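You operate a simulated robot arm through the tools that you are given. There is no shell and no other tool. Be economical: measure what you need, move in short steps, check, and stop when the job is done.

Carry out the task below with a simulated robot arm. There is one attempt and no reset: what you move stays moved.

JOB
Shut the drawer of the blue shaker.

The check looks at the end state, three seconds after you hand in, the way a careful person would. Anything else that was tipped, shoved, dropped, spilled or broken makes it a failure.

ROBOT AND FRAMES
A 6-joint arm with a two-finger parallel gripper, fixed in place. Base frame: the origin is at the foot of the arm, x ahead of it, y to its left, z up; the work surface is at about z = 0.801. Readings come in m, rad, newtons and seconds.
With the tool pointing down near the work surface it reaches from about 0.26 to 0.68 m from the base axis. Its first joint turns from -1.152 to 1.152 rad. Payload 2.9 kg.
The TCP is the grasp point between the finger pads, 0.03 m short of the fingertips. In the tool frame z runs along the fingers and y along their closing line. Largest opening 0.11 m; finger width 0.02, thickness 0.01; the body of the gripper, 0.048 by 0.112 m, starts 0.055 m behind the TCP.
Orientation is that of the tool frame in the base frame, as a unit quaternion [x, y, z, w]. With the fingers straight down and closing along the base's y, the tool's x points along the base's -x, its y along +y and its z along -z.

CONTROLS
- The arm moves only by the tool arm_command. Its argument "increments" is a list of rows, each an object (a shift or turn left out is 0, a gripper value left out holds the last) with "rot": the turn, a rotation vector about the tool's x, y, z in units of 45 degrees (1.0 is 45 degrees), a list of three; "slide": the shift along the tool's x, y, z in units of 500 mm (1.0 is 500 mm), a list of three; "claw": the finger opening in m, from 0 to 0.11. In form: [{"rot": [ax, ay, az], "slide": [dx, dy, dz], "claw": claw}, ...]. A call has 1 to 20 rows; each row is the pose to reach, as a shift and turn from the pose commanded when the call began, along the tool's axes at that moment. A call with a number of a shift or a turn outside -1 to 1 is refused whole. Rows are played at 5 a second. More than 0.05 m and 0.15 rad between two rows, or a gripper value outside its range, and nothing of the call is played. Where a pose cannot be reached the arm comes as near as it can. A force on the tool above 40 N (or 10 N above the force at the start of the call, whichever is more), or a blocked arm, ends the call early, and 0.2 s more pass. Each finger travels about 0.108 m/s and halts on what it meets, pressing with about 34 N; the grip force reading is that of the motor and also rises with nothing between the fingers. The clock runs only during rows and for 0.2 s after the last one: add rows that repeat a pose to give the fingers time. The reply holds the time, the measured pose of the TCP, the force on the tool along the base axes, the opening and the grip force, in the units named above and with some noise.
- Cameras (640 x 400 px; columns grow to the right, rows downward): "scene" is fixed at [0.0584, 0.4215, 1.393]; the picture's right is [-0.83, -0.56, 0.00], its down [-0.31, 0.45, -0.84] and it looks along [0.47, -0.69, -0.54] (base axes); focal length 318 px, centre (320, 200). "wrist" rides on the gripper at [-0.036, 0, -0.057] in the tool frame; the picture's right is [0.00, -1.00, 0.00], its down [0.97, 0.00, -0.24] and it looks along [0.24, 0.00, 0.97] (tool axes); focal length 218 px, centre (320, 200).
- capture(camera): a new picture of that camera. The clock stands still meanwhile.
- pixel_to_xyz(camera, pixels): for up to 12 pixels [column, row] of the newest picture of that camera ("zoom" is the newest enlarged one), the place [x, y, z] in the base frame of the surface seen there, good to about 0.002 m, but the place of the scene camera against the robot may be out by one fixed shift of up to 0.018 m in any direction. The clock stands still meanwhile.
- inspect(camera, box): a new picture of the part [left, top, right, bottom] of that camera's present view, enlarged. The clock stands still meanwhile.
- hand_in(): hands the job in; it is judged then, once.

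Work in short steps. Measure before you move; look again where a grasp or a placing could have gone wrong, and mend it. You have 60 turns and 30 pictures in all, those below and enlarged ones among them. Open the gripper and draw the arm clear of the work before you hand the job in, unless the task says otherwise; then end with one line.

The tools are called after ">>>" as name(argument=value, ...) on one line, values as JSON. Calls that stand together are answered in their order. arm_command: Moves the arm, as the interface text tells. Its arguments: {"type":"object","properties":{"increments":{"type":"array"}},"required":["increments"]} The other tools are called the same way: capture (camera) takes a picture; pixel_to_xyz (camera, pixels) gives the place of the surface under pixels of a picture; inspect (camera, box) takes an enlarged picture of a part of a camera's view; hand_in () hands the job in.

At the start:

```text
time: 0.0
ee_pos: [0.4498, -0.1606, 1.1031]
tcp_rot: [0.0, 1.0, 0.001, 0.001]
wrist_force: [-0.1, 0.1, -0.9]
width: 0.1099
finger_force: 0.0
```

scene: 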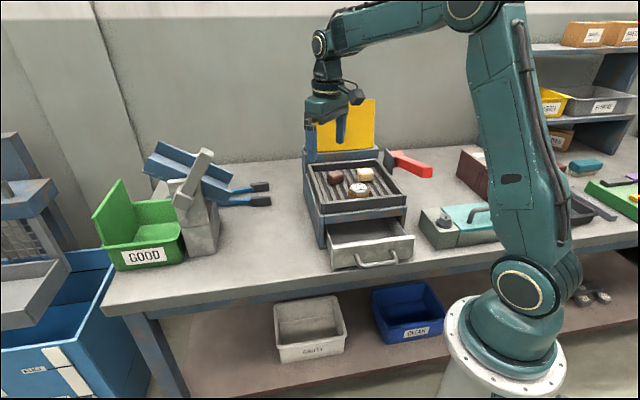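
wrist: 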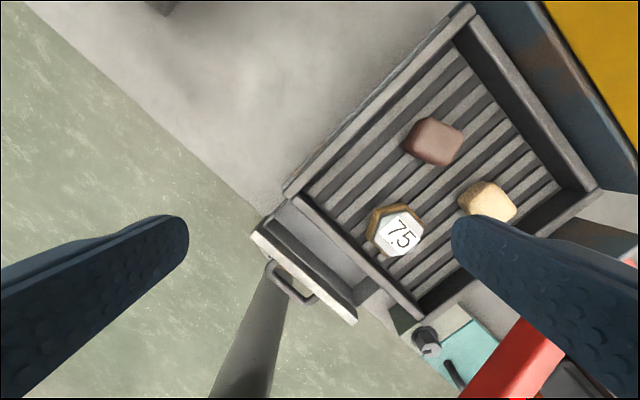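

The scene shows the shaker with its open drawer (front about (370,250), handle (377,262)). I enlarge it and measure points on it.

>>> inspect(camera="scene", box=[280, 130, 460, 290])

>>> pixel_to_xyz(camera="wrist", pixels=[[255, 232], [353, 318], [305, 275], [272, 265], [290, 300], [312, 302], [288, 190], [415, 315], [300, 285], [335, 240], [270, 205], [402, 238]])

>>> pixel_to_xyz(camera="scene", pixels=[[332, 255], [412, 242], [370, 252], [358, 263], [378, 265], [397, 255], [328, 222], [405, 208], [360, 189], [333, 268], [411, 257], [430, 225]])

```text
2.50 times, centred on (370, 210) of scene
```

zoom: 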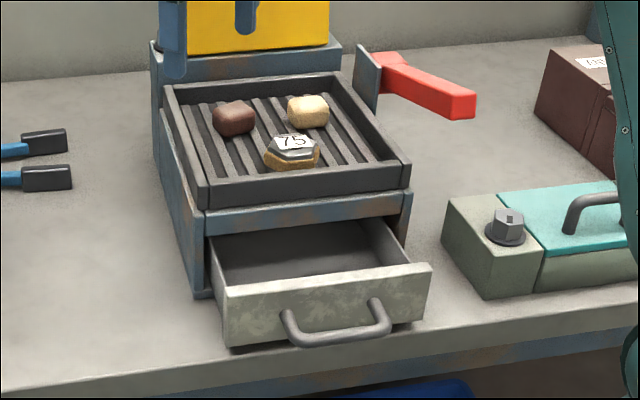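

```text
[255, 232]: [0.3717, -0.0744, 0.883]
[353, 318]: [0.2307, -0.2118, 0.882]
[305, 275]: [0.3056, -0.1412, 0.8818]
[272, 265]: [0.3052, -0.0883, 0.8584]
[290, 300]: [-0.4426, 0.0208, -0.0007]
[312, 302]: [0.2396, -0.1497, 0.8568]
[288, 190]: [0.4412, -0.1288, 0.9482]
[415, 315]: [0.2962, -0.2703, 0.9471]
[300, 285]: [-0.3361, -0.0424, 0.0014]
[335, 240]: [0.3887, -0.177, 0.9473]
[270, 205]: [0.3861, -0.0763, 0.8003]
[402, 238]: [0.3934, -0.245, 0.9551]
```

```text
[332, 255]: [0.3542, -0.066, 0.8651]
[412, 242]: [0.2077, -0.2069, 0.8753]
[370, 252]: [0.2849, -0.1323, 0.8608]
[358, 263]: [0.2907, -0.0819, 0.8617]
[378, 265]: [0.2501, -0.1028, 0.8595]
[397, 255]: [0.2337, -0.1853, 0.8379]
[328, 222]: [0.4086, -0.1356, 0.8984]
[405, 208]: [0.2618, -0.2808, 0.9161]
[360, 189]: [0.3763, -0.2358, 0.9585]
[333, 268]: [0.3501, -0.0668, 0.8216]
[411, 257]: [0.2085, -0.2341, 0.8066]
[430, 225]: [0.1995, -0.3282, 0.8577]
```

The handle bar is near (0.27, -0.12, 0.858), the drawer front's top edge is at z 0.882, and inward is about (0.70, -0.716). I move out over the front, staying high, close the fingers and start turning so that tool x faces inward, with the camera on the outside.

>>> arm_command(increments=[{"slide": [0.055, 0.025, 0], "rot": [0, 0, -0.16], "claw": 0.08}, {"slide": [0.11, 0.05, 0], "rot": [0, 0, -0.33], "claw": 0.04}, {"slide": [0.165, 0.08, 0], "rot": [0, 0, -0.5], "claw": 0.0}, {"slide": [0.22, 0.11, 0], "rot": [0, 0, -0.67], "claw": 0.0}, {"slide": [0.27, 0.135, 0], "rot": [0, 0, -0.83], "claw": 0.0}, {"slide": [0.32, 0.16, 0], "rot": [0, 0, -1.0], "claw": 0.0}, {"slide": [0.32, 0.16, 0], "rot": [0, 0, -1.0], "claw": 0.0}])

```text
time: 1.6
ee_pos: [0.2889, -0.08, 1.1041]
tcp_rot: [-0.383, 0.924, 0.0, -0.001]
wrist_force: [-0.1, 1.0, -0.3]
width: 0.0
finger_force: 33.8
```

The turn works (tool x is now (-0.707, -0.707)). I continue it by another 45 degrees.

>>> arm_command(increments=[{"rot": [0, 0, -0.17]}, {"rot": [0, 0, -0.34]}, {"rot": [0, 0, -0.5]}, {"rot": [0, 0, -0.67]}, {"rot": [0, 0, -0.84]}, {"rot": [0, 0, -1.0]}])

```text
time: 3.0
ee_pos: [0.2879, -0.0795, 1.1034]
tcp_rot: [0.707, -0.707, 0.001, 0.0]
wrist_force: [-0.3, 0.6, 0.4]
width: 0.0
finger_force: 33.6
```

Tool x now points along -y; I do the final 45 degrees.

>>> arm_command(increments=[{"rot": [0, 0, -0.17]}, {"rot": [0, 0, -0.34]}, {"rot": [0, 0, -0.5]}, {"rot": [0, 0, -0.67]}, {"rot": [0, 0, -0.84]}, {"rot": [0, 0, -0.99]}, {"rot": [0, 0, -0.99]}])

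>>> capture(camera="wrist")

```text
time: 4.6
ee_pos: [0.2891, -0.081, 1.1016]
tcp_rot: [0.923, -0.385, 0.0, 0.0]
wrist_force: [0.3, -0.3, 0.4]
width: 0.0
finger_force: 33.9
```

```text
26 pictures are left
```

wrist: 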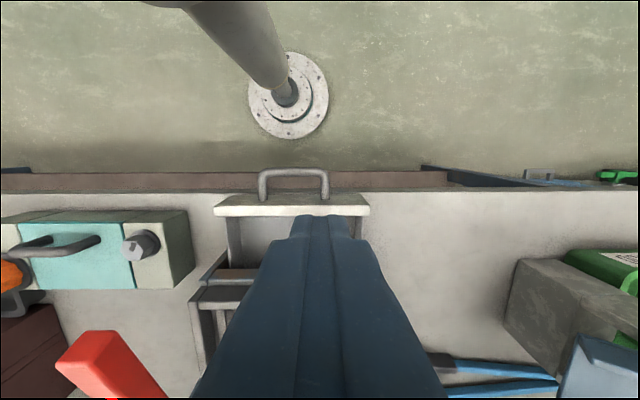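

The view is now aligned with the drawer: handle bar at (293,172), drawer front edge at (292,210). I measure these.

>>> pixel_to_xyz(camera="wrist", pixels=[[275, 172], [293, 171], [318, 172], [263, 190], [325, 190], [216, 210], [368, 210], [290, 206], [200, 287], [293, 174], [420, 195], [420, 188]])

```text
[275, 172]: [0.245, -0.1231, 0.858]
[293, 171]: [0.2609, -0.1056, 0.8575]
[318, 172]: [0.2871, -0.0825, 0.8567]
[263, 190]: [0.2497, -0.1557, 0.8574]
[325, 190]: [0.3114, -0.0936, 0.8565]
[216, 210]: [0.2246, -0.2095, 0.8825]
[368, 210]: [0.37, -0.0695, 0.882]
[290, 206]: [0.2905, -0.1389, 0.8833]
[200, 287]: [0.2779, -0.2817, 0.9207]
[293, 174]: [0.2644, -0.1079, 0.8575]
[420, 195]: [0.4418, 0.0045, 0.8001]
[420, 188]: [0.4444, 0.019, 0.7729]
```

Handle bar's outer face is at about (0.261, -0.104), top z 0.858. I go to a spot about 15 mm plus finger outside it, first at z≈1.0, and check that the arm reaches it.

>>> arm_command(increments=[{"slide": [-0.0289, 0.0362, 0.03]}, {"slide": [-0.0577, 0.0724, 0.08]}, {"slide": [-0.0577, 0.0724, 0.14]}, {"slide": [-0.0577, 0.0724, 0.2]}, {"slide": [-0.0577, 0.0724, 0.2]}])

>>> capture(camera="wrist")

```text
time: 5.8
ee_pos: [0.2432, -0.0836, 1.0031]
tcp_rot: [0.922, -0.386, 0.0, 0.0]
wrist_force: [0.5, -0.5, 0.0]
width: 0.0
finger_force: 33.5
```

```text
25 pictures are left
```

wrist: 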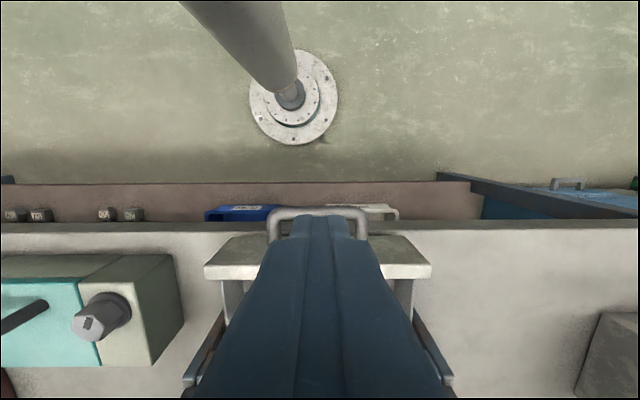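

The pose was reached and the finger is laterally centred on the handle (320,210). I verify the bar position from here.

>>> pixel_to_xyz(camera="wrist", pixels=[[285, 209], [300, 208], [320, 208], [350, 209], [300, 211], [273, 232], [362, 232], [235, 240]])

```text
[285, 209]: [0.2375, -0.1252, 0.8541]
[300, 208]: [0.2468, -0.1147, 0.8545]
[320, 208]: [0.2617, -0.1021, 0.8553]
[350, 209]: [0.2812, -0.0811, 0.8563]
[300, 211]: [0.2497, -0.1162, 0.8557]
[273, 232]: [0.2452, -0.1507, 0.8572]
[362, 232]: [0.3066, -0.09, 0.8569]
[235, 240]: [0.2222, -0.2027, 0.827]
```

The bar is 26 mm inward of the TCP, so about 16 mm clear of the finger. I lower to TCP z≈0.866 (tips at 0.836).

>>> arm_command(increments=[{"slide": [0, 0, 0.06]}, {"slide": [0, 0, 0.12]}, {"slide": [0, 0, 0.18]}, {"slide": [0, 0, 0.23]}, {"slide": [0, 0, 0.275]}, {"slide": [0, 0, 0.275]}])

>>> inspect(camera="scene", box=[280, 130, 460, 290])

```text
time: 7.2
ee_pos: [0.243, -0.0849, 0.8672]
tcp_rot: [0.922, -0.387, 0.0, -0.001]
wrist_force: [0.1, -0.3, -0.3]
width: 0.0
finger_force: 34.2
```

```text
2.50 times, centred on (370, 210) of scene
```

zoom: 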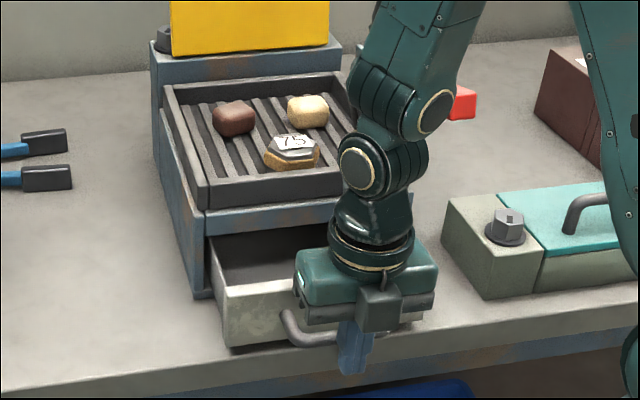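

The fingers are down just outside the handle and clear. I push inward along tool x, first by 65 mm in slow steps.

>>> arm_command(increments=[{"slide": [0.015, 0, 0]}, {"slide": [0.03, 0, 0]}, {"slide": [0.042, 0, 0]}, {"slide": [0.054, 0, 0]}, {"slide": [0.066, 0, 0]}, {"slide": [0.078, 0, 0]}, {"slide": [0.09, 0, 0]}, {"slide": [0.102, 0, 0]}, {"slide": [0.114, 0, 0]}, {"slide": [0.13, 0, 0]}, {"slide": [0.13, 0, 0]}])

>>> inspect(camera="scene", box=[280, 130, 460, 290])

```text
time: 9.6
ee_pos: [0.2883, -0.1314, 0.865]
tcp_rot: [0.923, -0.386, 0.0, 0.001]
wrist_force: [0.7, 0.2, -0.5]
width: 0.0
finger_force: 34.1
```

```text
2.50 times, centred on (370, 210) of scene
```

zoom: 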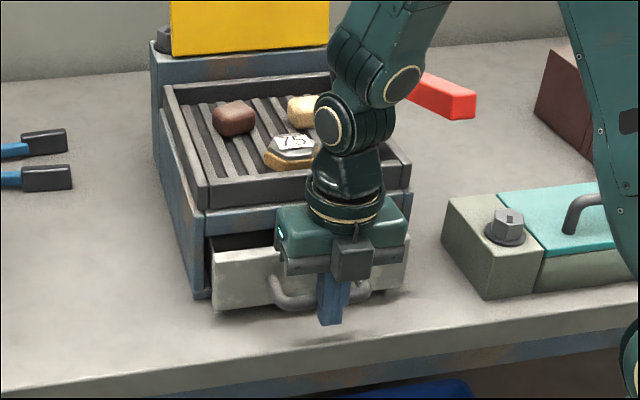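

The drawer slid about 48 mm and the shaker has not moved. About 30–40 mm is left, so I continue in 4 mm steps.

>>> arm_command(increments=[{"slide": [0.008, 0, 0]}, {"slide": [0.016, 0, 0]}, {"slide": [0.024, 0, 0]}, {"slide": [0.032, 0, 0]}, {"slide": [0.04, 0, 0]}, {"slide": [0.046, 0, 0]}, {"slide": [0.05, 0, 0]}, {"slide": [0.05, 0, 0]}])

>>> inspect(camera="scene", box=[280, 130, 460, 290])

```text
time: 11.4
ee_pos: [0.3052, -0.1493, 0.8666]
tcp_rot: [0.922, -0.386, 0.0, 0.001]
wrist_force: [-0.7, 0.7, 0.4]
width: 0.0
finger_force: 33.6
```

```text
2.50 times, centred on (370, 210) of scene
```

zoom: 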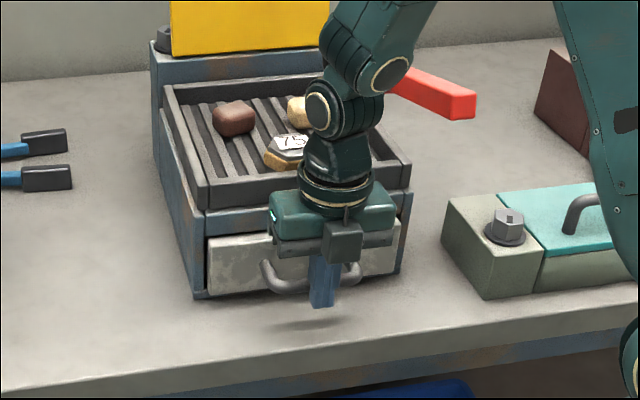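

The front looks nearly flush with the frame, but I've felt no stop yet. I push on in 1.5 mm steps until resistance shows.

>>> arm_command(increments=[{"slide": [0.003, 0, 0]}, {"slide": [0.006, 0, 0]}, {"slide": [0.009, 0, 0]}, {"slide": [0.012, 0, 0]}, {"slide": [0.015, 0, 0]}, {"slide": [0.015, 0, 0]}])

>>> inspect(camera="scene", box=[320, 200, 410, 260])

```text
time: 12.8
ee_pos: [0.3104, -0.154, 0.8657]
tcp_rot: [0.922, -0.387, -0.001, 0.0]
wrist_force: [-0.9, -0.1, -0.1]
width: 0.0002
finger_force: 34.3
```

```text
6.67 times, centred on (365, 230) of scene
```

zoom: 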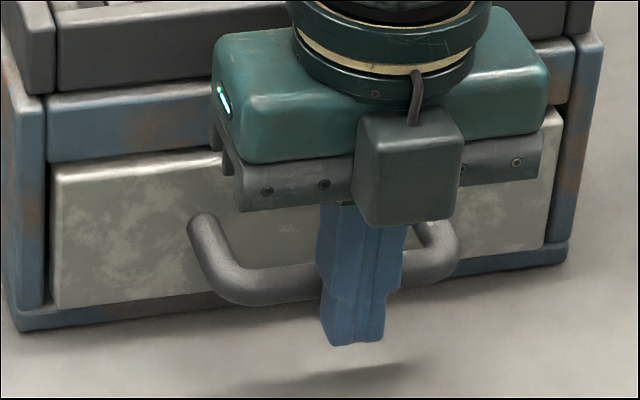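

Still no stop. I measure the drawer face against the frame posts and tray front in the enlarged picture.

>>> pixel_to_xyz(camera="zoom", pixels=[[100, 230], [70, 280], [170, 200], [510, 200], [535, 200], [28, 200], [30, 250], [575, 180], [120, 130], [180, 120], [120, 310], [120, 55]])

```text
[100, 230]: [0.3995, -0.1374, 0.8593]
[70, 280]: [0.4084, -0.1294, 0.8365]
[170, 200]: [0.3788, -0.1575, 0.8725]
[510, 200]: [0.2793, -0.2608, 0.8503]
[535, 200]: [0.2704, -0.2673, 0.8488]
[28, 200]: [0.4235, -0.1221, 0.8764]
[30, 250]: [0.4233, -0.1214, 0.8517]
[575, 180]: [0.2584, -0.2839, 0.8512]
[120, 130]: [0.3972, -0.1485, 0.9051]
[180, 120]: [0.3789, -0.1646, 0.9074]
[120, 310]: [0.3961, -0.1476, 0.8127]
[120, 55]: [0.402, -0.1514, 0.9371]
```

The drawer face is still about 4–5 mm proud of the frame (0.380 against 0.3845 along the inward axis). I keep pushing in 1 mm steps.

>>> arm_command(increments=[{"slide": [0.002, 0, 0]}, {"slide": [0.004, 0, 0]}, {"slide": [0.006, 0, 0]}, {"slide": [0.008, 0, 0]}, {"slide": [0.01, 0, 0]}, {"slide": [0.012, 0, 0]}, {"slide": [0.012, 0, 0]}])

>>> inspect(camera="scene", box=[320, 200, 410, 260])

>>> pixel_to_xyz(camera="zoom", pixels=[[100, 230], [80, 280], [170, 200], [510, 200], [530, 200], [28, 200], [30, 250], [575, 180], [120, 130], [180, 120], [120, 310], [120, 200]])

```text
time: 14.4
ee_pos: [0.3129, -0.1575, 0.8661]
tcp_rot: [0.923, -0.386, -0.003, 0.0]
wrist_force: [-15.2, 15.6, 7.9]
width: 0.0
finger_force: 33.9
```

```text
6.67 times, centred on (365, 230) of scene
```

zoom: 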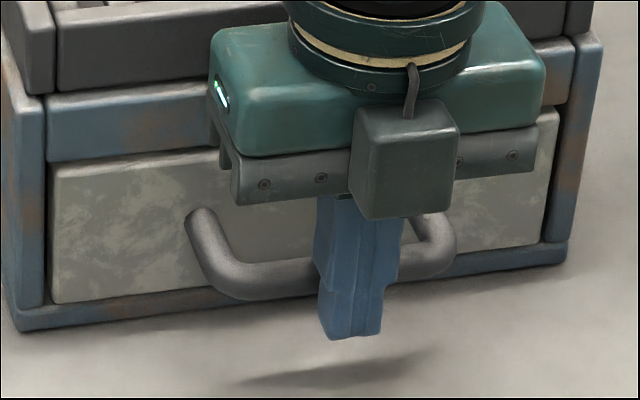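

```text
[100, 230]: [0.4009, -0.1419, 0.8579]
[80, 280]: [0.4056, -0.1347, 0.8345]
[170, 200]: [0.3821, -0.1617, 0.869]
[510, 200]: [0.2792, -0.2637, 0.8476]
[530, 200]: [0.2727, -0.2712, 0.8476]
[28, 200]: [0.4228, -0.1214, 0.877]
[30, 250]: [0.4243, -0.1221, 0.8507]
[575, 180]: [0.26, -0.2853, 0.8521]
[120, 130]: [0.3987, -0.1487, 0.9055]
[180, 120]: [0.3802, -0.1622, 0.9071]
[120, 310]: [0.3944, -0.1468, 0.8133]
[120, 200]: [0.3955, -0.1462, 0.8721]
```

Now there's about 22 N of resistance, and the face is flush with the frame within about 1 mm: the drawer is at its stop. I back straight off and rise.

>>> arm_command(increments=[{"slide": [-0.02, 0, 0]}, {"slide": [-0.05, 0, 0]}, {"slide": [-0.09, 0, 0]}, {"slide": [-0.11, 0, -0.05]}, {"slide": [-0.11, 0, -0.14]}, {"slide": [-0.11, 0, -0.23]}, {"slide": [-0.11, 0, -0.32]}, {"slide": [-0.11, 0, -0.4], "claw": 0.05}, {"slide": [-0.11, 0, -0.45], "claw": 0.08}, {"slide": [-0.11, 0, -0.45], "claw": 0.08}])

>>> inspect(camera="scene", box=[280, 130, 460, 290])

>>> pixel_to_xyz(camera="zoom", pixels=[[240, 250], [240, 270], [300, 240], [380, 240], [390, 230], [202, 240], [203, 260], [406, 230], [240, 218], [300, 210]])

```text
time: 16.6
ee_pos: [0.2772, -0.1187, 1.092]
tcp_rot: [0.922, -0.387, -0.001, 0.0]
wrist_force: [-0.7, 0.2, 0.2]
width: 0.0802
finger_force: 0.1
```

```text
2.50 times, centred on (370, 210) of scene
```

zoom: 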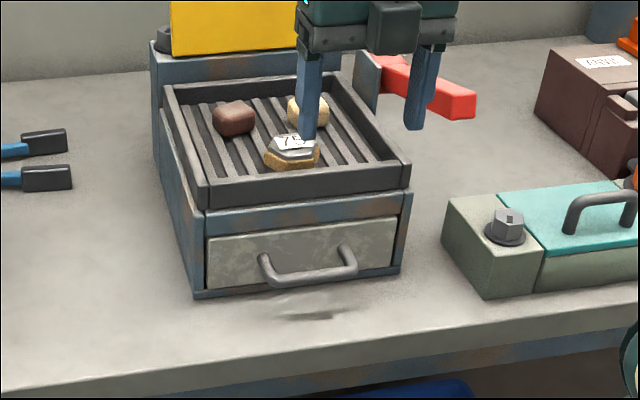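

```text
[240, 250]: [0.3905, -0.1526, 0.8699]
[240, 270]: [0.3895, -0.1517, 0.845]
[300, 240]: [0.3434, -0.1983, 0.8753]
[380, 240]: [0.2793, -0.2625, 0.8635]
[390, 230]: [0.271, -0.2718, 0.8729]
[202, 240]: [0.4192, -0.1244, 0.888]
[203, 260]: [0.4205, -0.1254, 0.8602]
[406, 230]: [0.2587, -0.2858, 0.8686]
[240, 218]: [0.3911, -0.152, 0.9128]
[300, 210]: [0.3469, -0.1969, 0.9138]
```

The drawer stays shut after release: its face is within about 1.5 mm of flush, the same as at the stop. The shaker frame and the tray items haven't moved, and the arm is clear and open at z 1.09. I hand in.

>>> hand_in()

```text
The job is handed in.
```

The blue shaker's drawer is shut against its stop, its face within about 1.5 mm of flush. Nothing else was moved, and the arm is clear with the gripper open.
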